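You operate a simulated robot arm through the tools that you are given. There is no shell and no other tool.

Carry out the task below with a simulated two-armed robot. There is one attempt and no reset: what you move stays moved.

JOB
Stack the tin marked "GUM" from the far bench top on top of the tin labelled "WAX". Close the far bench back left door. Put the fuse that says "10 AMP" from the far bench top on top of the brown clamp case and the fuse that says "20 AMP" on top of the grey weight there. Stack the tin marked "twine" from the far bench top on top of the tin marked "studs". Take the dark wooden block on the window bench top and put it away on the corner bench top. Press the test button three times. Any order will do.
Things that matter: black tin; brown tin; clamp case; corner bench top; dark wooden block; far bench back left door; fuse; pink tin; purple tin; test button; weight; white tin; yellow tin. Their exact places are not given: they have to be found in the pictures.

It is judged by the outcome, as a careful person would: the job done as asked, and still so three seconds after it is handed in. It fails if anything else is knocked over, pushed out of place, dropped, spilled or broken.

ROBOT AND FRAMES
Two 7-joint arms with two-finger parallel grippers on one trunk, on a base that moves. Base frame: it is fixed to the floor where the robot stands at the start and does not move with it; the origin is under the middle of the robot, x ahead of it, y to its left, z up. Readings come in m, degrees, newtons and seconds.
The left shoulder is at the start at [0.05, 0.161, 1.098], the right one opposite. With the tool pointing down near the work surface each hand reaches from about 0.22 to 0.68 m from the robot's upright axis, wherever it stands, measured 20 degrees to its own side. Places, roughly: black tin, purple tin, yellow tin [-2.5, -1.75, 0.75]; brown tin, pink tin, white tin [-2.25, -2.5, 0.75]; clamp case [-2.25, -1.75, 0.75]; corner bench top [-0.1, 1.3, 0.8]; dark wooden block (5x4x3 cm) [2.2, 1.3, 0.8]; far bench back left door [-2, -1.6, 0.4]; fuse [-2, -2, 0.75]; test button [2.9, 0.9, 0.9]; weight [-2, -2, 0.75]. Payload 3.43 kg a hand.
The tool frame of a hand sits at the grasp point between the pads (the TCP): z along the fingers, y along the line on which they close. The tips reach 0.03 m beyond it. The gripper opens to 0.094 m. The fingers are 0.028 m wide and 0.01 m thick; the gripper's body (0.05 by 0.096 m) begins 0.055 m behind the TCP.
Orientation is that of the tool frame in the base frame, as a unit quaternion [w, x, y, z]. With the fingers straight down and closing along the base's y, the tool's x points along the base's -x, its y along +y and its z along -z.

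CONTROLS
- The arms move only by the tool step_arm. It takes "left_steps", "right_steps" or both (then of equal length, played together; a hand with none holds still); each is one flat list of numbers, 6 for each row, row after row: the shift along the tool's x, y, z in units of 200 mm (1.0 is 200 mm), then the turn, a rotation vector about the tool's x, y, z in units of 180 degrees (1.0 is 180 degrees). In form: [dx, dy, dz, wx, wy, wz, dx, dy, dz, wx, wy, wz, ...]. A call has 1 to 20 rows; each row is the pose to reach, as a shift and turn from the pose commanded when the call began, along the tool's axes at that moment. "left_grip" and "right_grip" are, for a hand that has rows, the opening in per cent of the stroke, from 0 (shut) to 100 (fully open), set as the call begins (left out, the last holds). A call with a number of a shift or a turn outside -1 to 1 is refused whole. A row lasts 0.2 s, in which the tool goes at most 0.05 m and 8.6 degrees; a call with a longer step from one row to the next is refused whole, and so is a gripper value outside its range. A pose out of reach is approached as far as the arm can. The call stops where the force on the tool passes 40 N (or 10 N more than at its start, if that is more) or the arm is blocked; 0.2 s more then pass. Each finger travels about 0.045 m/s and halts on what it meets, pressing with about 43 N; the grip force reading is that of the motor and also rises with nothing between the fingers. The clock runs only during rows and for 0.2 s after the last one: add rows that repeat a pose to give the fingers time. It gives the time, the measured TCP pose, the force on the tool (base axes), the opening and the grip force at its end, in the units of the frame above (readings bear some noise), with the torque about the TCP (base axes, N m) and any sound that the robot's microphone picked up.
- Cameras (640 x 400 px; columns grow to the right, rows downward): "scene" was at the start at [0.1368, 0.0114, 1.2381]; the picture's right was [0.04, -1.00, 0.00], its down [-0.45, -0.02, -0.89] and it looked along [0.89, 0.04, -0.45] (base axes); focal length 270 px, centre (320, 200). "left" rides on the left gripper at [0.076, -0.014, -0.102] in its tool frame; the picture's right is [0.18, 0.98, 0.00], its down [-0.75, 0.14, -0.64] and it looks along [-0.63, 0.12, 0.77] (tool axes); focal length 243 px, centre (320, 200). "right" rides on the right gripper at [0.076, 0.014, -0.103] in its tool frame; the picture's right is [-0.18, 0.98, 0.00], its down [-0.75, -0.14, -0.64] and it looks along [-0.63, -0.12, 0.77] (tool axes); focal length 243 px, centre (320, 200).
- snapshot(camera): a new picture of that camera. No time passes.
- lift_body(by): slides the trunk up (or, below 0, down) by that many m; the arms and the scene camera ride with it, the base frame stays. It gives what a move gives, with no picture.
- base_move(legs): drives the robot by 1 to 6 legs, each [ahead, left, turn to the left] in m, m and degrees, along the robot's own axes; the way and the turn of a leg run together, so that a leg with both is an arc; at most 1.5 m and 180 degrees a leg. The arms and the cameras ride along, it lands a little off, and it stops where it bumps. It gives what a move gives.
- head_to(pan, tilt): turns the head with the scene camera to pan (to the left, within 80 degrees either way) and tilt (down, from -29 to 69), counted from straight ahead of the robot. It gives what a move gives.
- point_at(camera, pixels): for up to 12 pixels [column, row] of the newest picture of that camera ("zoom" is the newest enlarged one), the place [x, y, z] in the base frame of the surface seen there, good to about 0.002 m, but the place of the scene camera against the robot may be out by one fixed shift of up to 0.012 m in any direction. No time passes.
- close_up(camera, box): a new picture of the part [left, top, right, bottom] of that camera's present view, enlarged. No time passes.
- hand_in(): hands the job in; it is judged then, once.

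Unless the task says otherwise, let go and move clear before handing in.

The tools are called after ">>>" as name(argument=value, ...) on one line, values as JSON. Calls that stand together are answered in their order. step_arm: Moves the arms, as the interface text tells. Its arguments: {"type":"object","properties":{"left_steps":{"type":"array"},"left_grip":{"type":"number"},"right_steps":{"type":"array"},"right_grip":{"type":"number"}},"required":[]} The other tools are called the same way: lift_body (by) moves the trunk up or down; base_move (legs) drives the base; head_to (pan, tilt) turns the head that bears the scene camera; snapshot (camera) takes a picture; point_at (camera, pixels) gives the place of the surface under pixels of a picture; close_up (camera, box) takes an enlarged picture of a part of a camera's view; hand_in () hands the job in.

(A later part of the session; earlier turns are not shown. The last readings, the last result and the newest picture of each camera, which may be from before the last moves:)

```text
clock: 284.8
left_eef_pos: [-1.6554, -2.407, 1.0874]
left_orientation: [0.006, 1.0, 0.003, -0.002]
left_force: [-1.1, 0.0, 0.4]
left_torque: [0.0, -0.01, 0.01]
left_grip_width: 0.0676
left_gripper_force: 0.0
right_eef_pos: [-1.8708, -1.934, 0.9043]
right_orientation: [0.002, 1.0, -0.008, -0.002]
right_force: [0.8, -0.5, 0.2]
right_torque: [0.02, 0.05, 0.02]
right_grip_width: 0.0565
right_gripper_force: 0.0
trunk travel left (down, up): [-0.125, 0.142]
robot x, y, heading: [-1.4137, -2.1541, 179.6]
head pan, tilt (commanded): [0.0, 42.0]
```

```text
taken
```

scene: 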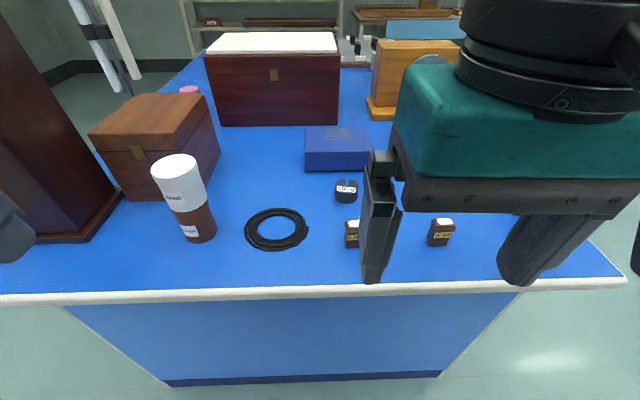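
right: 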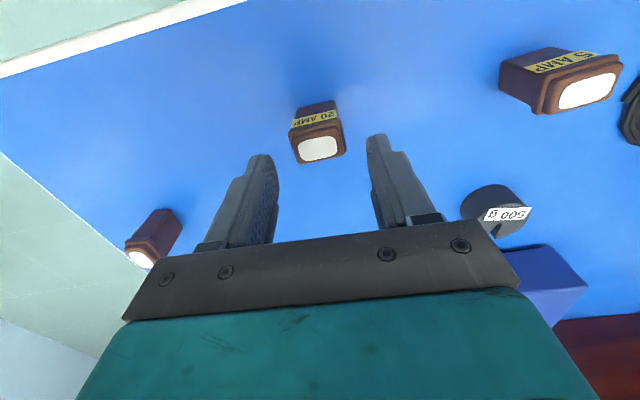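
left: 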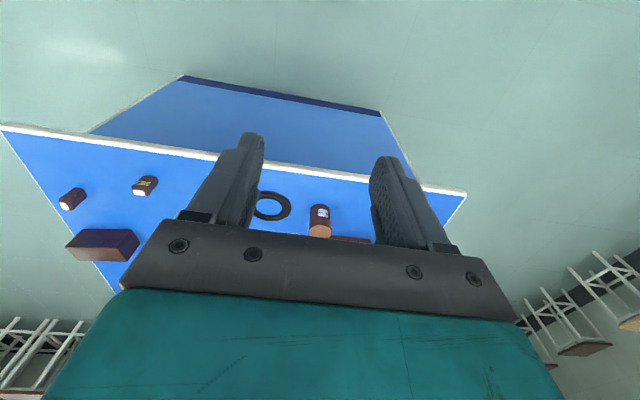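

Fuse top (318,146) is centred between the fingers. While here, measure the weight (495,205); then descend and grip.

>>> close_up(camera="right", box=[440, 160, 560, 250])

>>> step_arm(right_steps=[0, 0, 0.15, 0, 0, 0, 0, 0, 0.3, 0, 0, 0])

>>> step_arm(right_steps=[0, 0, 0, 0, 0, 0, 0, 0, 0, 0, 0, 0, 0, 0, 0, 0, 0, 0, 0, 0, 0, 0, 0, 0], right_grip=0)

>>> snapshot(camera="right")

```text
4.44 times, centred on (500, 205) of right
```

zoom: 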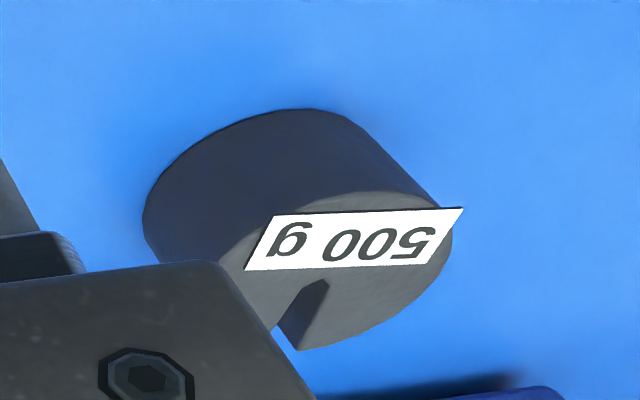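

```text
clock: 285.4
left_eef_pos: [-1.6546, -2.4069, 1.0864]
left_orientation: [0.006, 1.0, 0.004, -0.003]
left_force: [0.0, 0.8, 0.2]
left_torque: [-0.03, 0.01, 0.02]
left_grip_width: 0.0678
left_gripper_force: 0.1
right_eef_pos: [-1.8693, -1.9335, 0.844]
right_orientation: [0.002, 1.0, -0.008, -0.002]
right_force: [-0.3, -0.1, 0.8]
right_torque: [0.0, -0.01, 0.01]
right_grip_width: 0.0563
right_gripper_force: 0.1
trunk travel left (down, up): [-0.125, 0.142]
robot x, y, heading: [-1.4165, -2.1583, 179.8]
head pan, tilt (commanded): [0.0, 42.0]
```

```text
clock: 286.4
left_eef_pos: [-1.6551, -2.4069, 1.0876]
left_orientation: [0.006, 1.0, 0.003, -0.003]
left_force: [-0.2, 1.0, -0.5]
left_torque: [0.01, -0.01, 0.0]
left_grip_width: 0.0676
left_gripper_force: 0.0
right_eef_pos: [-1.8701, -1.9336, 0.8434]
right_orientation: [0.002, 1.0, -0.008, -0.002]
right_force: [-0.9, 0.4, 0.2]
right_torque: [-0.01, 0.0, 0.02]
right_grip_width: 0.0372
right_gripper_force: 43.2
trunk travel left (down, up): [-0.125, 0.142]
robot x, y, heading: [-1.4199, -2.1565, 179.8]
head pan, tilt (commanded): [0.0, 42.0]
```

```text
taken
```

right: 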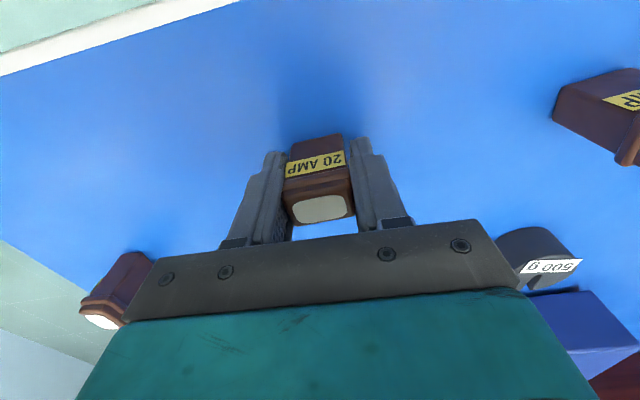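

20 AMP fuse is gripped. Lift 0.12 m and move toward the weight to measure it.

>>> step_arm(right_steps=[0, 0, -0.2, 0, 0, 0, 0, 0, -0.4, 0, 0, 0, 0, 0, -0.6, 0, 0, 0, -0.1, 0.2, -0.6, 0, 0, 0, -0.2, 0.4, -0.6, 0, 0, 0, -0.29, 0.585, -0.6, 0, 0, 0])

>>> snapshot(camera="right")

>>> close_up(camera="right", box=[250, 90, 410, 210])

```text
clock: 287.8
left_eef_pos: [-1.6539, -2.4067, 1.0865]
left_orientation: [0.005, 1.0, 0.004, -0.002]
left_force: [-0.2, 0.0, -0.4]
left_torque: [0.01, 0.02, 0.03]
left_grip_width: 0.0675
left_gripper_force: 0.2
right_eef_pos: [-1.9273, -2.0496, 0.9662]
right_orientation: [0.001, 1.0, -0.009, -0.001]
right_force: [0.1, -0.6, -0.5]
right_torque: [0.02, -0.03, 0.03]
right_grip_width: 0.037
right_gripper_force: 43.3
trunk travel left (down, up): [-0.125, 0.142]
robot x, y, heading: [-1.4151, -2.1621, 179.7]
head pan, tilt (commanded): [0.0, 42.0]
```

```text
taken
```

right: 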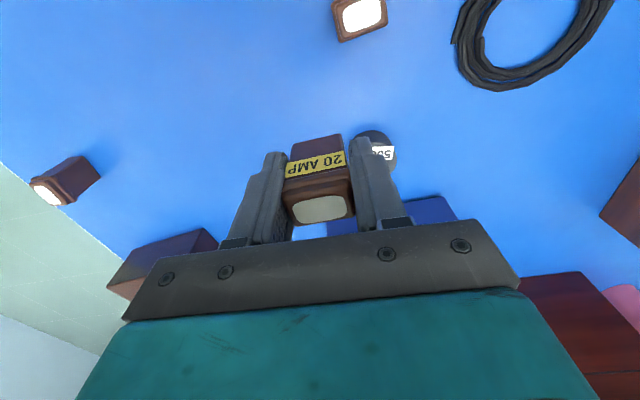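

```text
3.33 times, centred on (330, 150) of right
```

zoom: 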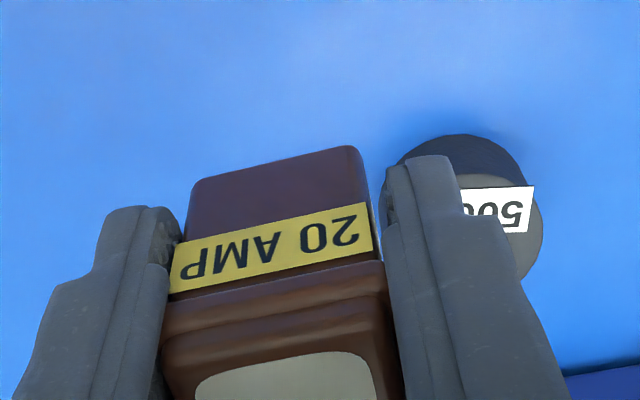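

A finger hides the weight; move 6 cm to +y to see it fully.

>>> step_arm(right_steps=[0, -0.15, 0, 0, 0, 0, 0, -0.3, 0, 0, 0, 0])

>>> close_up(camera="right", box=[360, 90, 520, 210])

```text
clock: 288.4
left_eef_pos: [-1.6537, -2.406, 1.0879]
left_orientation: [0.006, 1.0, 0.003, -0.002]
left_force: [0.6, 0.2, 0.6]
left_torque: [0.01, 0.0, 0.0]
left_grip_width: 0.0675
left_gripper_force: 0.1
right_eef_pos: [-1.9278, -1.9893, 0.963]
right_orientation: [0.002, 1.0, -0.008, -0.001]
right_force: [-1.0, 0.1, -1.0]
right_torque: [-0.03, 0.03, -0.02]
right_grip_width: 0.0374
right_gripper_force: 43.3
trunk travel left (down, up): [-0.125, 0.142]
robot x, y, heading: [-1.4119, -2.1582, 179.8]
head pan, tilt (commanded): [0.0, 42.0]
```

```text
3.33 times, centred on (440, 150) of right
```

zoom: 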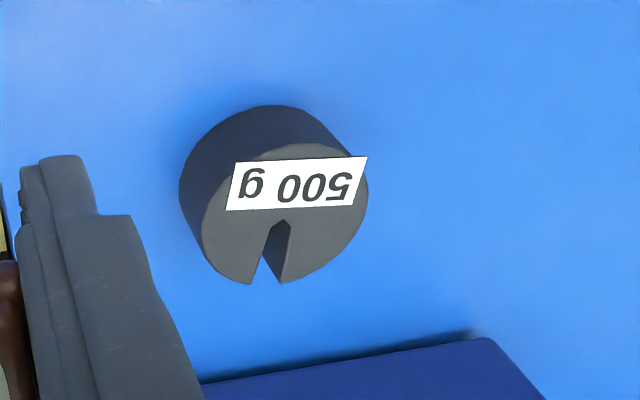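

>>> point_at(camera="zoom", pixels=[[285, 213], [208, 225], [364, 205], [285, 148], [250, 278], [300, 275], [210, 240], [360, 215], [245, 195], [340, 175], [320, 255], [230, 250]])

```text
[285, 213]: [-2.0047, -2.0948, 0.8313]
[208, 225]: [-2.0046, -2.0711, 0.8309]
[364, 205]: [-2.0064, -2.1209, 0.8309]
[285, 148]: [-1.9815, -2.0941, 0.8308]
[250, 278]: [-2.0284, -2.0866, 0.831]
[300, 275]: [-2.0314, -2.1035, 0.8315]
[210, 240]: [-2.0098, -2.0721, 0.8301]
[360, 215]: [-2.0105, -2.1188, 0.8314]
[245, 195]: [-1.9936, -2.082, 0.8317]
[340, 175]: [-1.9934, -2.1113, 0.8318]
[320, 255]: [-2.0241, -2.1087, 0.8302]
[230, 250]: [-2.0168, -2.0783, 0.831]
```

Weight: centre (−2.0055,−2.0955), radius 25 mm, top 0.831; slot points away from the robot. Move the fuse over its centre and descend to ~8 mm above.

>>> step_arm(right_steps=[-0.092, 0.134, 0, 0, 0, 0, -0.184, 0.268, 0, 0, 0, 0, -0.276, 0.402, 0, 0, 0, 0, -0.369, 0.537, 0, 0, 0, 0, -0.369, 0.537, 0.2, 0, 0, 0, -0.369, 0.537, 0.39, 0, 0, 0])

>>> snapshot(camera="right")

>>> snapshot(camera="scene")

>>> close_up(camera="scene", box=[280, 130, 420, 230])

```text
clock: 289.8
left_eef_pos: [-1.6544, -2.4068, 1.0866]
left_orientation: [0.006, 1.0, 0.004, -0.002]
left_force: [0.0, 0.3, 0.0]
left_torque: [-0.02, 0.02, 0.02]
left_grip_width: 0.0676
left_gripper_force: 0.1
right_eef_pos: [-2.005, -2.0985, 0.8855]
right_orientation: [0.002, 1.0, -0.008, -0.002]
right_force: [-0.1, -0.1, 0.3]
right_torque: [0.0, 0.0, -0.03]
right_grip_width: 0.0373
right_gripper_force: 43.3
trunk travel left (down, up): [-0.125, 0.142]
robot x, y, heading: [-1.4118, -2.1632, 179.8]
head pan, tilt (commanded): [0.0, 42.0]
```

```text
taken
```

right: 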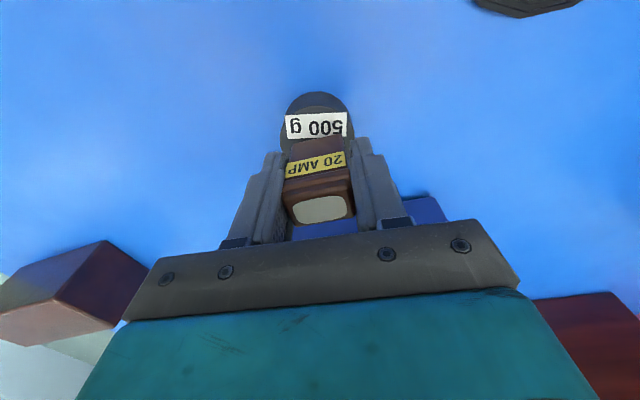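

```text
taken
```

scene: 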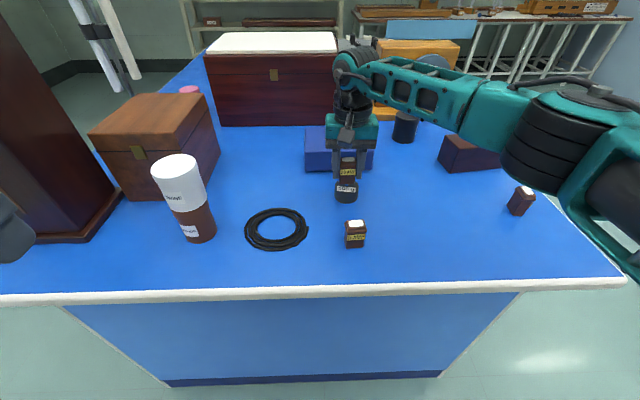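

```text
4.00 times, centred on (350, 180) of scene
```

zoom: 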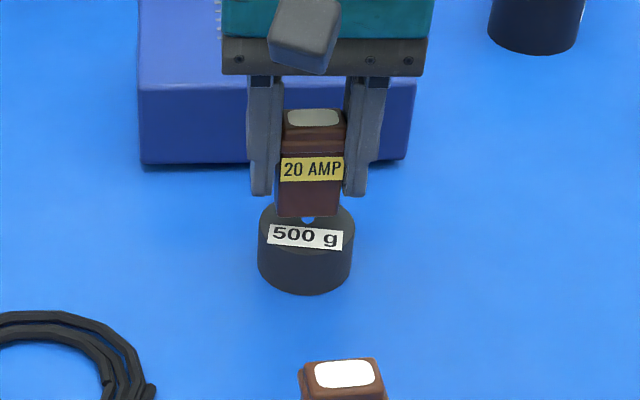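

>>> point_at(camera="zoom", pixels=[[200, 150], [220, 100], [400, 150], [200, 162], [310, 180], [310, 205], [305, 215], [265, 235], [350, 235]])

```text
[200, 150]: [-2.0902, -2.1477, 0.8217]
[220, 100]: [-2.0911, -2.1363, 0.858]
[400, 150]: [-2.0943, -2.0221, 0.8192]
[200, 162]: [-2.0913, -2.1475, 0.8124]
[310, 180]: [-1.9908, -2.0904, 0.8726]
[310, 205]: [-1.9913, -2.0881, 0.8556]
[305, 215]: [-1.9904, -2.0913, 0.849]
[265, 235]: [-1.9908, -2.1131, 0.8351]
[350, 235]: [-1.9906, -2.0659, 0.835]
```

The fuse is aligned with the weight in both views; blue box is 7 cm clear. Creep down ~8 mm and then to contact.

>>> step_arm(right_steps=[0, 0, 0.02, 0, 0, 0, 0, 0, 0.035, 0, 0, 0, 0, 0, 0.045, 0, 0, 0])

>>> step_arm(right_steps=[0, 0, 0.006, 0, 0, 0, 0, 0, 0.012, 0, 0, 0])

```text
clock: 290.6
left_eef_pos: [-1.6545, -2.4055, 1.0868]
left_orientation: [0.006, 1.0, 0.003, -0.002]
left_force: [0.5, 0.5, 0.2]
left_torque: [-0.01, 0.01, 0.0]
left_grip_width: 0.0677
left_gripper_force: 0.1
right_eef_pos: [-2.0042, -2.0957, 0.878]
right_orientation: [0.002, 1.0, -0.009, -0.001]
right_force: [-0.5, -0.6, -0.1]
right_torque: [0.0, 0.02, 0.0]
right_grip_width: 0.0373
right_gripper_force: 43.1
trunk travel left (down, up): [-0.125, 0.142]
robot x, y, heading: [-1.4194, -2.1584, 179.9]
head pan, tilt (commanded): [0.0, 42.0]
```

```text
clock: 291.2
left_eef_pos: [-1.6547, -2.4074, 1.0869]
left_orientation: [0.006, 1.0, 0.003, -0.002]
left_force: [0.3, -0.7, -0.4]
left_torque: [0.0, 0.01, 0.0]
left_grip_width: 0.0679
left_gripper_force: 0.1
right_eef_pos: [-2.0041, -2.0956, 0.8763]
right_orientation: [0.001, 1.0, -0.008, -0.001]
right_force: [-0.1, 1.1, -0.8]
right_torque: [0.02, -0.02, -0.02]
right_grip_width: 0.0371
right_gripper_force: 43.1
trunk travel left (down, up): [-0.125, 0.142]
robot x, y, heading: [-1.4202, -2.1612, 180.1]
head pan, tilt (commanded): [0.0, 42.0]
```

>>> step_arm(right_steps=[0, 0, 0.006, 0, 0, 0, 0, 0, 0.012, 0, 0, 0])

```text
clock: 291.8
left_eef_pos: [-1.6531, -2.4062, 1.0876]
left_orientation: [0.007, 1.0, 0.003, -0.004]
left_force: [0.3, -0.2, 0.7]
left_torque: [-0.02, 0.05, -0.02]
left_grip_width: 0.0677
left_gripper_force: 0.0
right_eef_pos: [-2.0045, -2.0965, 0.875]
right_orientation: [0.002, 1.0, -0.009, -0.002]
right_force: [-0.5, 0.6, 5.7]
right_torque: [0.12, -0.03, 0.01]
right_grip_width: 0.037
right_gripper_force: 43.0
trunk travel left (down, up): [-0.125, 0.142]
robot x, y, heading: [-1.4173, -2.1586, 179.8]
head pan, tilt (commanded): [0.0, 42.0]
```

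Contact (5.7 N): the fuse rests on the weight. Open gently and rise.

>>> step_arm(right_steps=[0, 0, 0, 0, 0, 0, 0, 0, 0, 0, 0, 0, 0, 0, 0, 0, 0, 0, 0, 0, 0, 0, 0, 0], right_grip=65)

>>> step_arm(right_steps=[0, 0, -0.08, 0, 0, 0, 0, 0, -0.2, 0, 0, 0, 0, 0, -0.4, 0, 0, 0, 0, 0, -0.6, 0, 0, 0, 0, 0, -0.8, 0, 0, 0, 0, 0, -0.95, 0, 0, 0])

>>> snapshot(camera="right")

>>> close_up(camera="scene", box=[260, 100, 440, 260])

```text
clock: 292.8
left_eef_pos: [-1.654, -2.4063, 1.0863]
left_orientation: [0.006, 1.0, 0.003, -0.002]
left_force: [-0.4, 0.1, -0.6]
left_torque: [-0.04, -0.02, 0.01]
left_grip_width: 0.0677
left_gripper_force: 0.0
right_eef_pos: [-2.0041, -2.0974, 0.8736]
right_orientation: [0.002, 1.0, -0.008, -0.002]
right_force: [-0.5, -0.5, 0.5]
right_torque: [0.04, 0.01, 0.0]
right_grip_width: 0.0611
right_gripper_force: 0.1
trunk travel left (down, up): [-0.125, 0.142]
robot x, y, heading: [-1.418, -2.1598, 179.7]
head pan, tilt (commanded): [0.0, 42.0]
```

```text
clock: 294.2
left_eef_pos: [-1.6538, -2.4062, 1.0875]
left_orientation: [0.006, 1.0, 0.004, -0.003]
left_force: [-0.8, -0.5, 0.3]
left_torque: [-0.03, -0.01, -0.01]
left_grip_width: 0.0677
left_gripper_force: 0.1
right_eef_pos: [-2.0048, -2.0953, 1.0645]
right_orientation: [0.002, 1.0, -0.008, -0.002]
right_force: [0.1, -0.2, -0.4]
right_torque: [0.03, 0.02, 0.03]
right_grip_width: 0.0611
right_gripper_force: 0.0
trunk travel left (down, up): [-0.125, 0.142]
robot x, y, heading: [-1.414, -2.1647, 179.7]
head pan, tilt (commanded): [0.0, 42.0]
```

```text
taken
```

right: 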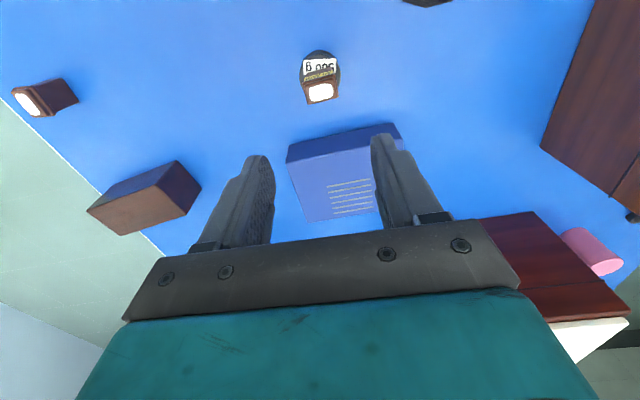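

```text
2.50 times, centred on (350, 180) of scene
```

zoom: 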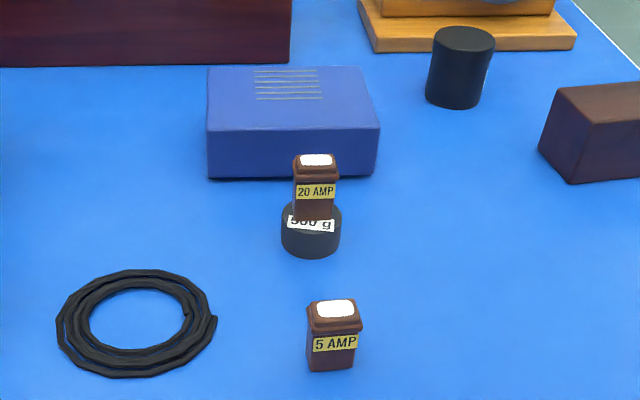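

20 AMP stands on the 500 g weight. Next: the 10 AMP fuse onto the clamp case, from the back side with the left arm (its elbow side is free of obstacles). Retract and drive round.

>>> step_arm(right_steps=[0.2, 0, 0, 0, 0, 0, 0.4, 0, 0, 0, 0, 0, 0.6, 0, 0, 0, 0, 0, 0.8, 0, 0, 0, 0, 0, 1.0, 0, 0, 0, 0, 0])

>>> step_arm(right_steps=[0.2, -0.1, 0, 0, 0, 0, 0.4, -0.2, 0, 0, 0, 0, 0.6, -0.3, 0, 0, 0, 0, 0.75, -0.35, 0, 0, 0, 0])

>>> base_move(legs=[[-0.12, 0, 0], [0, -1.35, 0], [0, 0, 90]])

>>> snapshot(camera="scene")

```text
clock: 295.4
left_eef_pos: [-1.6546, -2.4062, 1.086]
left_orientation: [0.005, 1.0, 0.003, -0.002]
left_force: [-0.2, 0.0, 0.7]
left_torque: [0.01, -0.01, -0.02]
left_grip_width: 0.0675
left_gripper_force: 0.1
right_eef_pos: [-1.8028, -2.1014, 1.0641]
right_orientation: [0.002, 1.0, -0.008, -0.002]
right_force: [-0.3, -0.4, -0.2]
right_torque: [-0.01, 0.02, -0.04]
right_grip_width: 0.0608
right_gripper_force: 0.1
trunk travel left (down, up): [-0.125, 0.142]
robot x, y, heading: [-1.4143, -2.1593, 179.8]
head pan, tilt (commanded): [0.0, 42.0]
```

```text
clock: 296.4
left_eef_pos: [-1.6542, -2.4056, 1.0864]
left_orientation: [0.006, 1.0, 0.003, -0.003]
left_force: [0.4, -0.1, 0.5]
left_torque: [0.02, 0.0, 0.0]
left_grip_width: 0.0676
left_gripper_force: 0.1
right_eef_pos: [-1.65, -2.033, 1.0623]
right_orientation: [0.001, 1.0, -0.008, -0.002]
right_force: [0.4, 0.4, -1.0]
right_torque: [0.02, -0.01, 0.02]
right_grip_width: 0.0613
right_gripper_force: 0.0
trunk travel left (down, up): [-0.125, 0.142]
robot x, y, heading: [-1.4136, -2.1569, 179.8]
head pan, tilt (commanded): [0.0, 42.0]
```

```text
clock: 313.3
left_eef_pos: [-1.0493, -1.0199, 1.0874]
left_orientation: [0.006, 0.702, 0.712, 0.003]
left_force: [-0.6, 0.3, -0.7]
left_torque: [-0.01, -0.02, -0.04]
left_grip_width: 0.0675
left_gripper_force: 0.1
right_eef_pos: [-1.4213, -1.0182, 1.0615]
right_orientation: [0.002, 0.711, 0.703, 0.0]
right_force: [0.7, -0.5, 0.1]
right_torque: [0.01, -0.01, -0.01]
right_grip_width: 0.0612
right_gripper_force: 0.0
trunk travel left (down, up): [-0.125, 0.142]
robot x, y, heading: [-1.3001, -0.777, -89.9]
head pan, tilt (commanded): [0.0, 42.0]
```

```text
taken
```

scene: 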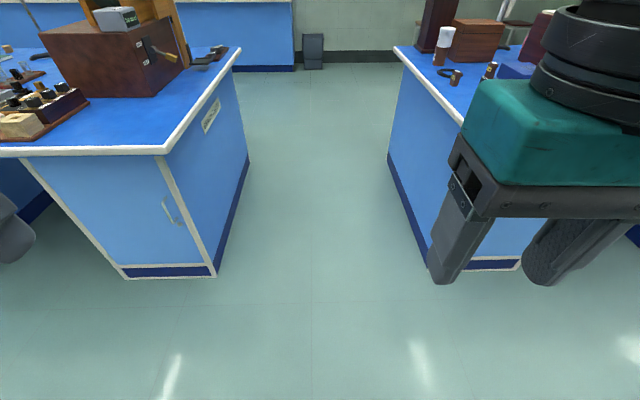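

Clear of both benches. Drive right to x≈−2.2 and ahead to y≈−1.13.

>>> base_move(legs=[[0, -0.9, 0], [0.35, 0, 0]])

>>> head_to(pan=10, tilt=45)

>>> snapshot(camera="scene")

>>> snapshot(camera="left")

```text
clock: 323.4
left_eef_pos: [-1.9538, -1.3694, 1.0861]
left_orientation: [0.006, 0.708, 0.706, 0.003]
left_force: [0.1, -0.5, 0.3]
left_torque: [0.04, 0.02, -0.03]
left_grip_width: 0.0676
left_gripper_force: 0.1
right_eef_pos: [-2.328, -1.3629, 1.0609]
right_orientation: [0.003, 0.717, 0.697, 0.0]
right_force: [0.5, 0.7, 0.5]
right_torque: [0.02, 0.02, 0.0]
right_grip_width: 0.0611
right_gripper_force: 0.0
trunk travel left (down, up): [-0.125, 0.142]
robot x, y, heading: [-2.1972, -1.1256, -90.8]
head pan, tilt (commanded): [0.0, 42.0]
```

```text
clock: 324.1
left_eef_pos: [-1.9544, -1.3682, 1.088]
left_orientation: [0.006, 0.708, 0.706, 0.002]
left_force: [-0.5, 0.2, 1.0]
left_torque: [0.02, 0.01, 0.0]
left_grip_width: 0.0678
left_gripper_force: 0.1
right_eef_pos: [-2.3272, -1.363, 1.0614]
right_orientation: [0.003, 0.716, 0.698, -0.001]
right_force: [-1.2, 0.1, 0.2]
right_torque: [0.0, -0.01, 0.0]
right_grip_width: 0.0613
right_gripper_force: 0.1
trunk travel left (down, up): [-0.125, 0.142]
robot x, y, heading: [-2.1999, -1.1254, -90.6]
head pan, tilt (commanded): [10.0, 45.0]
```

```text
taken
```

scene: 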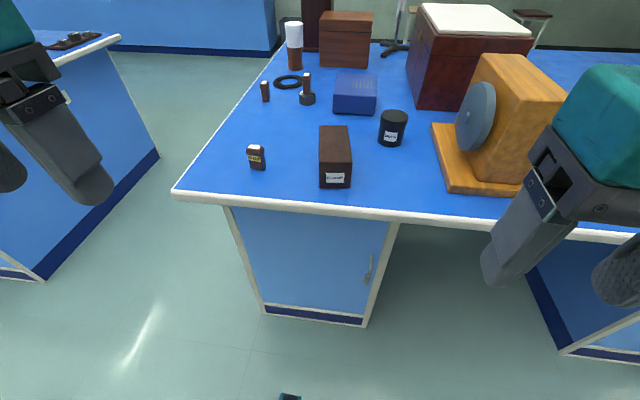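

```text
taken
```

left: 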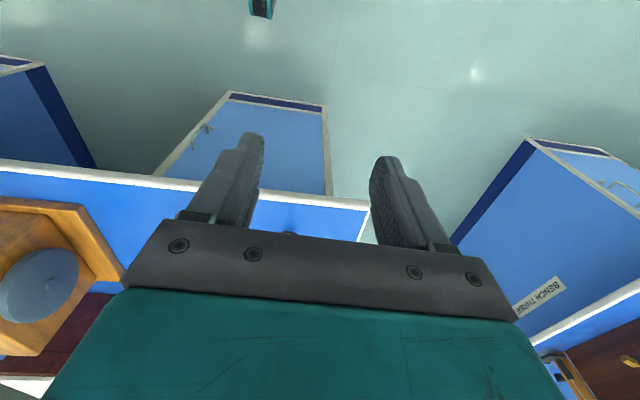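

The door is closed and all stacks stand. Advance the left hand 0.22 m toward the 10 AMP fuse and look with its camera.

>>> step_arm(left_steps=[-0.2, 0, 0, 0, 0, 0, -0.4, 0, 0, 0, 0, 0, -0.6, 0, 0, 0, 0, 0, -0.8, 0, 0, 0, 0, 0, -1.0, 0, 0, 0, 0, 0], left_grip=60)

>>> snapshot(camera="left")

>>> close_up(camera="left", box=[200, 110, 420, 240])

```text
clock: 325.3
left_eef_pos: [-1.9539, -1.5685, 1.0851]
left_orientation: [0.007, 0.707, 0.707, 0.002]
left_force: [0.2, 0.3, -0.7]
left_torque: [-0.01, 0.01, 0.04]
left_grip_width: 0.0565
left_gripper_force: 0.0
right_eef_pos: [-2.3273, -1.3636, 1.0627]
right_orientation: [0.002, 0.717, 0.698, 0.0]
right_force: [-0.5, 1.2, 0.1]
right_torque: [-0.01, 0.04, 0.03]
right_grip_width: 0.0611
right_gripper_force: 0.1
trunk travel left (down, up): [-0.125, 0.142]
robot x, y, heading: [-2.2003, -1.1274, -90.9]
head pan, tilt (commanded): [10.0, 45.0]
```

```text
taken
```

left: 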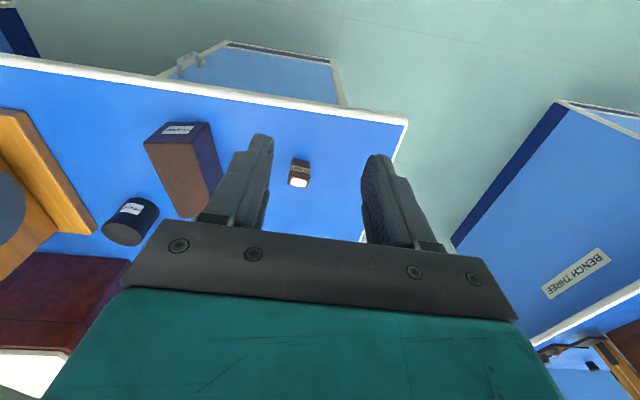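

```text
2.91 times, centred on (310, 175) of left
```

zoom: 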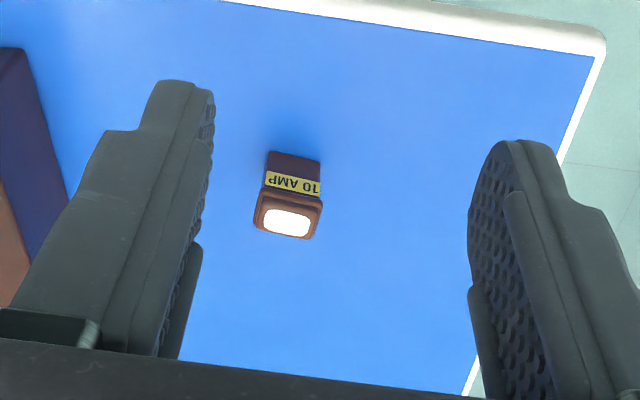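

10 AMP confirmed at zoom (288,210). Measure the fuse and the clamp case top.

>>> point_at(camera="zoom", pixels=[[288, 222], [259, 198], [320, 204], [257, 228], [313, 236], [268, 160], [318, 167], [288, 200], [290, 237]])

>>> point_at(camera="left", pixels=[[146, 145], [195, 138], [175, 215], [205, 200], [175, 170], [165, 142], [222, 185], [210, 125], [158, 125]])

```text
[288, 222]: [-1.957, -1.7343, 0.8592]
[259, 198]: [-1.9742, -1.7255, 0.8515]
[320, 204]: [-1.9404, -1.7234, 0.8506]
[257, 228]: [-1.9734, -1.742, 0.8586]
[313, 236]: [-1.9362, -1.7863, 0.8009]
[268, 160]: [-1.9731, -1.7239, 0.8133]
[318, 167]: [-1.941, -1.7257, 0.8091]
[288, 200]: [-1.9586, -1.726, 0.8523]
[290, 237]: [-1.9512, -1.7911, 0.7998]
```

```text
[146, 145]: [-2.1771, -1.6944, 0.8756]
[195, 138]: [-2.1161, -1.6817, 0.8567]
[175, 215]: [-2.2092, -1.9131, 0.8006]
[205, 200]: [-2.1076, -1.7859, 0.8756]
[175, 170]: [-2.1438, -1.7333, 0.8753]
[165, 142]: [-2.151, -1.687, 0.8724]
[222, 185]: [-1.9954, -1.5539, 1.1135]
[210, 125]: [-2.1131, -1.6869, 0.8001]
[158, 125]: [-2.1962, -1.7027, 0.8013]
```

10 AMP fuse: centre (−1.957,−1.7345), top 0.859; clamp case top z≈0.8755. Move the left hand over the fuse and descend to z≈0.905.

>>> step_arm(left_steps=[-0.2, -0.004, 0, 0, 0, 0, -0.4, -0.008, 0, 0, 0, 0, -0.6, -0.012, 0, 0, 0, 0, -0.83, -0.012, 0, 0, 0, 0, -0.83, -0.012, 0.2, 0, 0, 0, -0.83, -0.012, 0.4, 0, 0, 0, -0.83, -0.012, 0.6, 0, 0, 0, -0.83, -0.012, 0.8, 0, 0, 0, -0.83, -0.012, 0.9, 0, 0, 0])

>>> snapshot(camera="left")

>>> snapshot(camera="scene")

```text
clock: 327.3
left_eef_pos: [-1.9538, -1.7352, 0.9068]
left_orientation: [0.006, 0.708, 0.706, 0.001]
left_force: [-0.3, 0.7, 0.6]
left_torque: [0.02, -0.01, -0.01]
left_grip_width: 0.0563
left_gripper_force: 0.0
right_eef_pos: [-2.3277, -1.3614, 1.0624]
right_orientation: [0.002, 0.717, 0.698, 0.0]
right_force: [-0.1, 0.6, 0.1]
right_torque: [0.0, 0.01, 0.0]
right_grip_width: 0.0612
right_gripper_force: 0.0
trunk travel left (down, up): [-0.125, 0.142]
robot x, y, heading: [-2.1979, -1.1245, -90.4]
head pan, tilt (commanded): [10.0, 45.0]
```

```text
taken
```

left: 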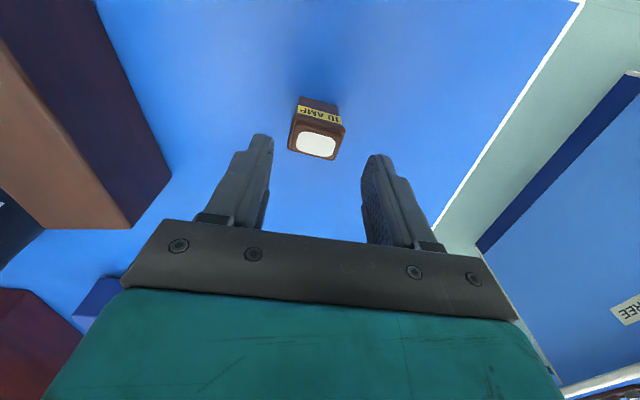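

```text
taken
```

scene: 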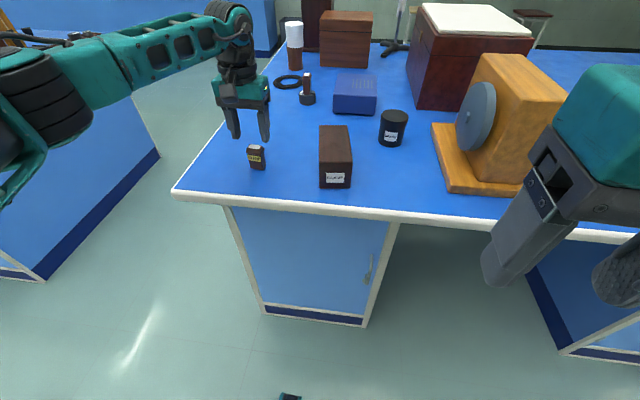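

Fuse top (317,145) is centred within 2 mm. Correct, descend to z≈0.844 and close.

>>> step_arm(left_steps=[0, -0.01, 0.15, 0, 0, 0, 0, -0.01, 0.312, 0, 0, 0])

>>> step_arm(left_steps=[0, 0, 0, 0, 0, 0, 0, 0, 0, 0, 0, 0, 0, 0, 0, 0, 0, 0, 0, 0, 0, 0, 0, 0], left_grip=0)

>>> snapshot(camera="left")

```text
clock: 327.9
left_eef_pos: [-1.9569, -1.737, 0.8447]
left_orientation: [0.006, 0.708, 0.706, 0.001]
left_force: [0.3, 0.2, -0.2]
left_torque: [-0.01, 0.0, -0.01]
left_grip_width: 0.0564
left_gripper_force: 0.1
right_eef_pos: [-2.3272, -1.3631, 1.0614]
right_orientation: [0.003, 0.716, 0.698, 0.0]
right_force: [-0.6, -0.2, 0.9]
right_torque: [0.02, 0.02, -0.01]
right_grip_width: 0.0614
right_gripper_force: 0.1
trunk travel left (down, up): [-0.125, 0.142]
robot x, y, heading: [-2.2018, -1.1247, -90.6]
head pan, tilt (commanded): [10.0, 45.0]
```

```text
clock: 328.9
left_eef_pos: [-1.9565, -1.736, 0.8445]
left_orientation: [0.006, 0.708, 0.706, 0.002]
left_force: [-0.1, 1.0, -0.6]
left_torque: [0.02, 0.0, -0.01]
left_grip_width: 0.037
left_gripper_force: 42.8
right_eef_pos: [-2.3275, -1.3621, 1.0618]
right_orientation: [0.002, 0.717, 0.698, 0.0]
right_force: [-0.5, 0.3, 1.1]
right_torque: [-0.02, 0.03, 0.02]
right_grip_width: 0.0614
right_gripper_force: 0.0
trunk travel left (down, up): [-0.125, 0.142]
robot x, y, heading: [-2.2018, -1.1248, -90.6]
head pan, tilt (commanded): [10.0, 45.0]
```

```text
taken
```

left: 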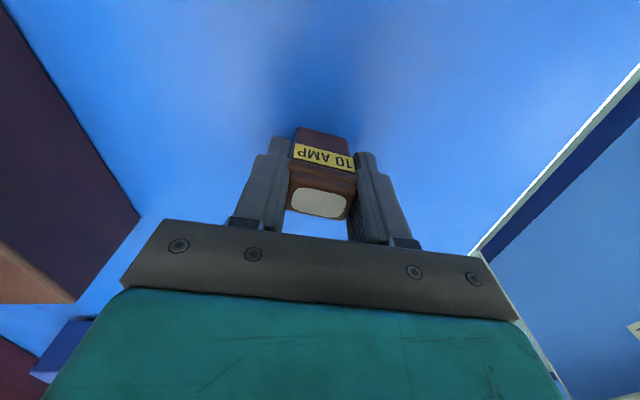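

Gripped (0.037). Lift 0.14 m and shift 4 cm toward the case to measure its top.

>>> step_arm(left_steps=[0, 0, -0.2, 0, 0, 0, 0, 0, -0.4, 0, 0, 0, 0, 0, -0.6, 0, 0, 0, 0, -0.1, -0.7, 0, 0, 0, 0, -0.2, -0.7, 0, 0, 0])

>>> snapshot(camera="left")

>>> snapshot(camera="scene")

```text
clock: 330.1
left_eef_pos: [-1.998, -1.7354, 0.9852]
left_orientation: [0.006, 0.707, 0.707, 0.002]
left_force: [-0.3, -0.5, 0.3]
left_torque: [0.0, 0.04, 0.02]
left_grip_width: 0.0371
left_gripper_force: 43.3
right_eef_pos: [-2.3272, -1.362, 1.0616]
right_orientation: [0.002, 0.717, 0.697, 0.001]
right_force: [-0.3, 0.6, -0.1]
right_torque: [0.03, -0.01, 0.03]
right_grip_width: 0.0613
right_gripper_force: 0.0
trunk travel left (down, up): [-0.125, 0.142]
robot x, y, heading: [-2.1961, -1.1224, -90.7]
head pan, tilt (commanded): [10.0, 45.0]
```

```text
taken
```

left: 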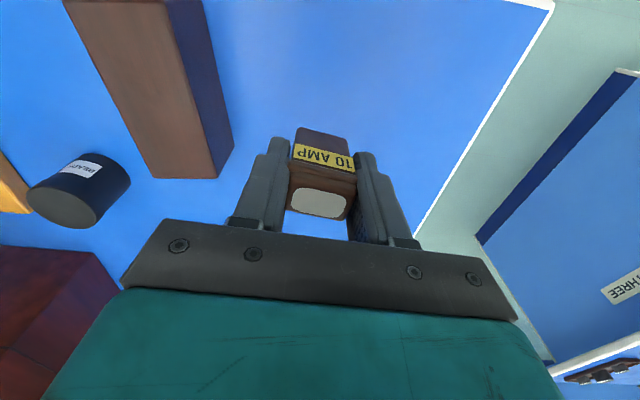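

```text
taken
```

scene: 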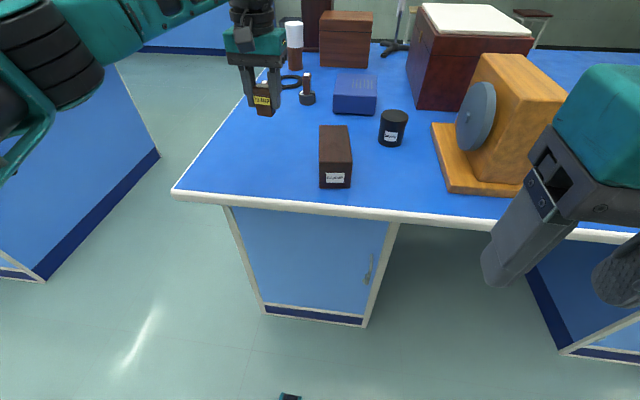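

>>> point_at(camera="left", pixels=[[75, 10], [155, 10], [155, 172], [212, 174], [180, 172], [165, 60], [110, 80], [185, 80], [150, 100], [228, 155]])

>>> close_up(camera="scene", box=[290, 110, 410, 200])

```text
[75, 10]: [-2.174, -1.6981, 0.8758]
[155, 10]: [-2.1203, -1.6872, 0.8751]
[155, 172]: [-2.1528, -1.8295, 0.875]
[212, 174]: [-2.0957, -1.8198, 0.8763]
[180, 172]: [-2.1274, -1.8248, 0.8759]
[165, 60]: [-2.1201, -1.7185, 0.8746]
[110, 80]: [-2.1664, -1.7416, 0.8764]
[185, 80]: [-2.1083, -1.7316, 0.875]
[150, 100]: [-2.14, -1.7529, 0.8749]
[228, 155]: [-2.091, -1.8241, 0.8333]
```

```text
4.44 times, centred on (350, 155) of scene
```

zoom: 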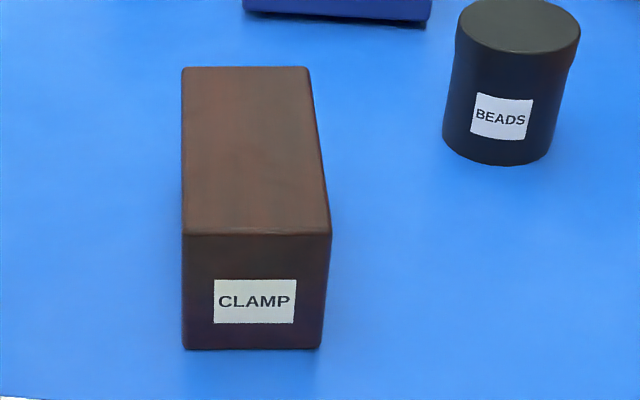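

Clamp case top: centre ≈(−2.135,−1.758), about 58×135 mm, z 0.8755. Move the fuse over its centre and descend to ~1 cm above.

>>> step_arm(left_steps=[-0.028, -0.171, 0, 0, 0, 0, -0.056, -0.342, 0, 0, 0, 0, -0.085, -0.513, 0, 0, 0, 0, -0.113, -0.685, 0, 0, 0, 0, -0.113, -0.685, 0.14, 0, 0, 0, -0.113, -0.685, 0.27, 0, 0, 0])

>>> snapshot(camera="left")

>>> close_up(camera="scene", box=[260, 60, 440, 200])

```text
clock: 331.5
left_eef_pos: [-2.1329, -1.757, 0.9297]
left_orientation: [0.006, 0.707, 0.707, 0.002]
left_force: [-0.3, -0.5, -1.5]
left_torque: [0.02, -0.01, -0.02]
left_grip_width: 0.0366
left_gripper_force: 42.9
left hand out of reach, approached as far as the arm can: row 4
right_eef_pos: [-2.3243, -1.3628, 1.062]
right_orientation: [0.002, 0.715, 0.699, 0.0]
right_force: [0.7, -0.2, -0.2]
right_torque: [0.0, 0.01, 0.01]
right_grip_width: 0.0611
right_gripper_force: 0.1
trunk travel left (down, up): [-0.125, 0.142]
robot x, y, heading: [-2.1982, -1.1222, -90.6]
head pan, tilt (commanded): [10.0, 45.0]
```

```text
taken
```

left: 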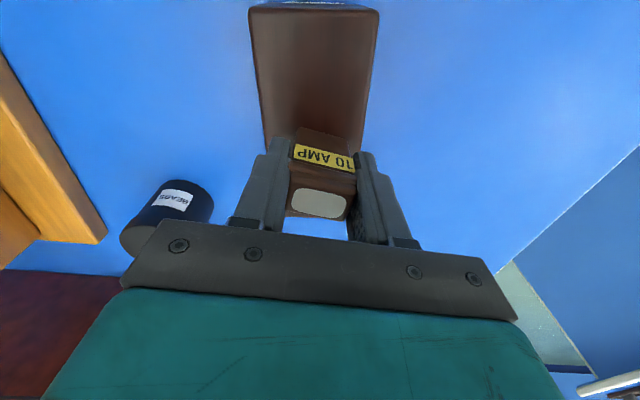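

```text
2.86 times, centred on (350, 130) of scene
```

zoom: 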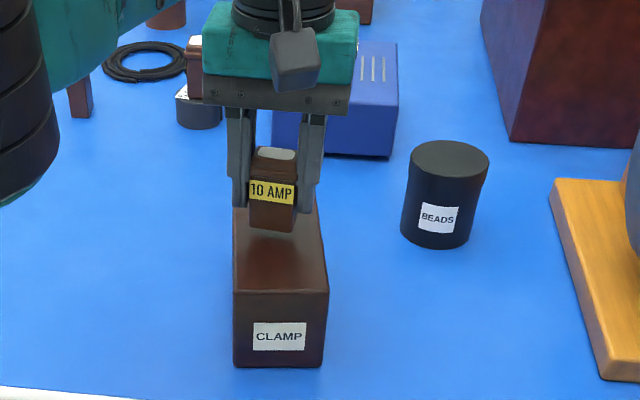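

The fuse hangs over the case's middle. Creep down to contact.

>>> step_arm(left_steps=[0, 0, 0.015, 0, 0, 0, 0, 0, 0.03, 0, 0, 0, 0, 0, 0.04, 0, 0, 0])

>>> step_arm(left_steps=[0, 0, 0.006, 0, 0, 0, 0, 0, 0.012, 0, 0, 0])

```text
clock: 332.3
left_eef_pos: [-2.1347, -1.7571, 0.9239]
left_orientation: [0.006, 0.707, 0.707, 0.001]
left_force: [0.2, 0.1, -0.5]
left_torque: [0.01, -0.01, 0.02]
left_grip_width: 0.0367
left_gripper_force: 42.7
right_eef_pos: [-2.3268, -1.3614, 1.0624]
right_orientation: [0.003, 0.717, 0.697, 0.0]
right_force: [0.4, -0.2, -0.2]
right_torque: [0.03, -0.02, -0.01]
right_grip_width: 0.0611
right_gripper_force: 0.1
trunk travel left (down, up): [-0.125, 0.142]
robot x, y, heading: [-2.2014, -1.1277, -90.6]
head pan, tilt (commanded): [10.0, 45.0]
```

```text
clock: 332.9
left_eef_pos: [-2.1342, -1.7563, 0.9197]
left_orientation: [0.007, 0.708, 0.706, 0.002]
left_force: [-0.2, -0.6, -1.0]
left_torque: [0.02, -0.01, 0.0]
left_grip_width: 0.0367
left_gripper_force: 43.0
right_eef_pos: [-2.3272, -1.3632, 1.0613]
right_orientation: [0.002, 0.717, 0.697, -0.001]
right_force: [0.7, -0.2, 0.1]
right_torque: [-0.01, -0.02, -0.01]
right_grip_width: 0.0609
right_gripper_force: 0.0
trunk travel left (down, up): [-0.125, 0.142]
robot x, y, heading: [-2.1952, -1.1225, -90.9]
head pan, tilt (commanded): [10.0, 45.0]
```

>>> step_arm(left_steps=[0, 0, 0.006, 0, 0, 0, 0, 0, 0.01, 0, 0, 0])

```text
clock: 333.5
left_eef_pos: [-2.1335, -1.757, 0.9202]
left_orientation: [0.006, 0.707, 0.707, 0.001]
left_force: [-0.8, -0.1, 4.8]
left_torque: [0.01, 0.11, 0.0]
left_grip_width: 0.0365
left_gripper_force: 43.0
right_eef_pos: [-2.3278, -1.3621, 1.063]
right_orientation: [0.003, 0.716, 0.698, -0.001]
right_force: [-0.8, -0.2, 0.1]
right_torque: [0.0, -0.05, 0.02]
right_grip_width: 0.0611
right_gripper_force: 0.0
trunk travel left (down, up): [-0.125, 0.142]
robot x, y, heading: [-2.1984, -1.1276, -90.6]
head pan, tilt (commanded): [10.0, 45.0]
```

Contact (4.8 N): the fuse rests on the clamp case. Open and rise straight up, then back.

>>> step_arm(left_steps=[0, 0, 0, 0, 0, 0, 0, 0, 0, 0, 0, 0, 0, 0, 0, 0, 0, 0, 0, 0, 0, 0, 0, 0], left_grip=65)

>>> step_arm(left_steps=[0, 0, -0.08, 0, 0, 0, 0, 0, -0.2, 0, 0, 0, 0, 0, -0.35, 0, 0, 0, 0, 0, -0.5, 0, 0, 0, 0.2, 0, -0.6, 0, 0, 0, 0.4, 0, -0.6, 0, 0, 0, 0.6, 0, -0.6, 0, 0, 0, 0.8, 0.05, -0.6, 0, 0, 0, 1.0, 0.1, -0.6, 0, 0, 0])

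>>> snapshot(camera="scene")

>>> snapshot(camera="left")

```text
clock: 334.5
left_eef_pos: [-2.1334, -1.7574, 0.9184]
left_orientation: [0.007, 0.708, 0.706, 0.002]
left_force: [-0.4, 0.3, 0.4]
left_torque: [0.02, 0.01, 0.01]
left_grip_width: 0.0613
left_gripper_force: 0.0
right_eef_pos: [-2.3281, -1.3621, 1.0629]
right_orientation: [0.003, 0.717, 0.698, 0.0]
right_force: [0.4, 0.7, -0.1]
right_torque: [0.01, 0.02, 0.0]
right_grip_width: 0.0612
right_gripper_force: 0.1
trunk travel left (down, up): [-0.125, 0.142]
robot x, y, heading: [-2.2008, -1.127, -90.9]
head pan, tilt (commanded): [10.0, 45.0]
```

```text
clock: 336.5
left_eef_pos: [-2.1141, -1.5589, 1.038]
left_orientation: [0.004, 0.701, 0.713, 0.002]
left_force: [-2.2, 4.0, 0.0]
left_torque: [-0.41, -0.15, -0.04]
left_grip_width: 0.0613
left_gripper_force: 0.1
left hand out of reach, approached as far as the arm can: row 2, 3, 4, 5, 6
right_eef_pos: [-2.3271, -1.361, 1.0622]
right_orientation: [0.003, 0.715, 0.699, 0.0]
right_force: [0.5, 0.0, 0.0]
right_torque: [-0.04, 0.03, -0.01]
right_grip_width: 0.0609
right_gripper_force: 0.1
trunk travel left (down, up): [-0.125, 0.142]
robot x, y, heading: [-2.1982, -1.1294, -90.4]
head pan, tilt (commanded): [10.0, 45.0]
```

```text
taken
```

scene: 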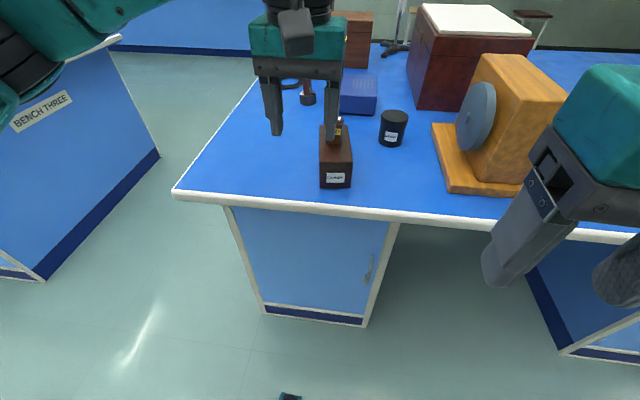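

```text
taken
```

left: 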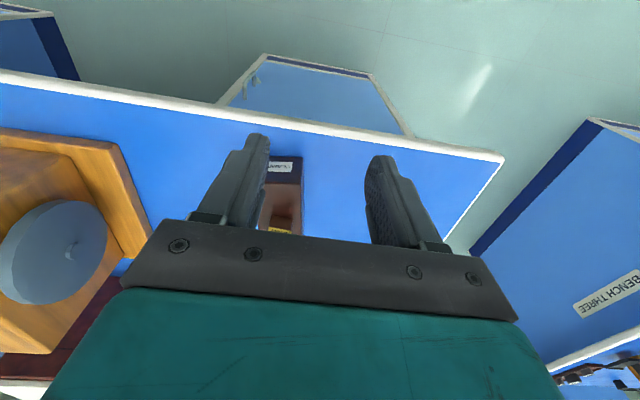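

Some of the rising rows were at the arm's reach limit; I need to check that the fuse wasn't touched. Retract the left hand further and look.

>>> step_arm(left_steps=[0.2, 0.2, 0, 0, 0, 0, 0.4, 0.4, 0, 0, 0, 0, 0.6, 0.6, 0, 0, 0, 0, 0.8, 0.75, 0, 0, 0, 0])

>>> snapshot(camera="scene")

>>> close_up(camera="scene", box=[220, 40, 440, 210])

```text
refused: row 1 steps farther than a row can; nothing moved
```

```text
taken
```

scene: 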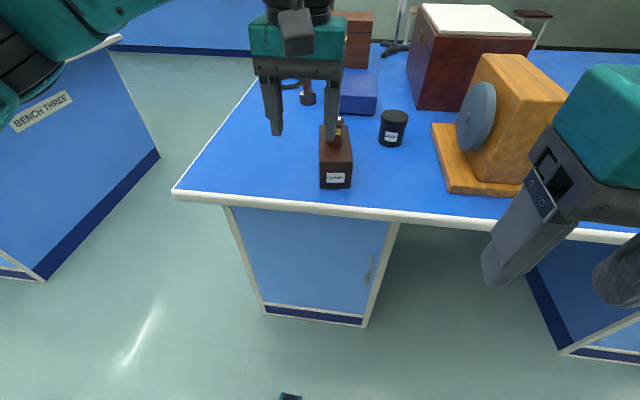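

```text
2.35 times, centred on (330, 125) of scene
```

zoom: 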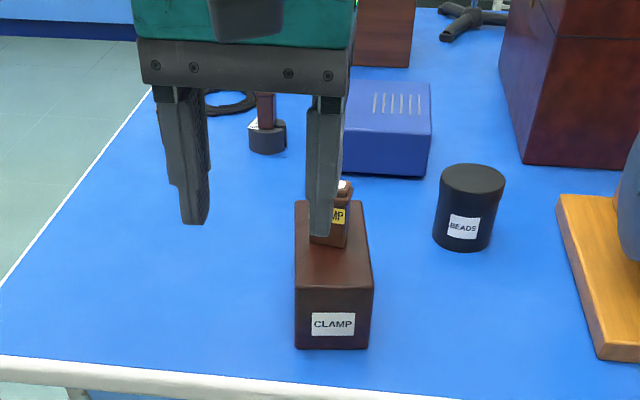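

>>> step_arm(left_steps=[0.15, 0.15, 0, 0, 0, 0, 0.3, 0.3, 0, 0, 0, 0, 0.45, 0.45, 0, 0, 0, 0, 0.6, 0.6, 0, 0, 0, 0, 0.75, 0.75, 0, 0, 0, 0])

>>> snapshot(camera="scene")

>>> close_up(camera="scene", box=[220, 40, 440, 210])

```text
clock: 337.7
left_eef_pos: [-1.9639, -1.4063, 1.0368]
left_orientation: [0.007, 0.707, 0.707, 0.002]
left_force: [0.0, 0.6, 0.6]
left_torque: [-0.03, 0.03, 0.05]
left_grip_width: 0.0611
left_gripper_force: 0.0
right_eef_pos: [-2.3273, -1.3629, 1.0614]
right_orientation: [0.004, 0.715, 0.699, 0.0]
right_force: [0.9, 0.5, -0.5]
right_torque: [0.01, 0.0, 0.0]
right_grip_width: 0.061
right_gripper_force: 0.0
trunk travel left (down, up): [-0.125, 0.142]
robot x, y, heading: [-2.2006, -1.1278, -90.9]
head pan, tilt (commanded): [10.0, 45.0]
```

```text
taken
```

scene: 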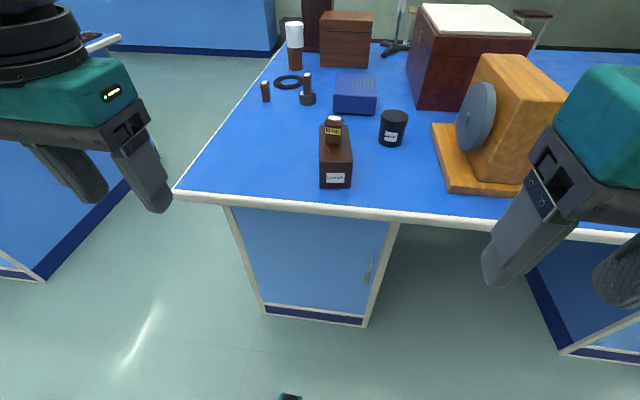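

```text
2.35 times, centred on (330, 125) of scene
```

zoom: 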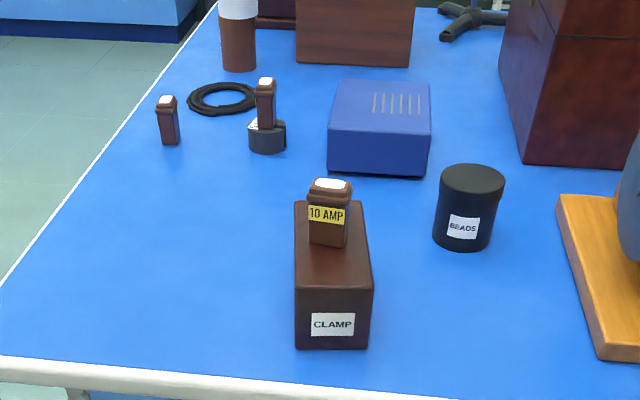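

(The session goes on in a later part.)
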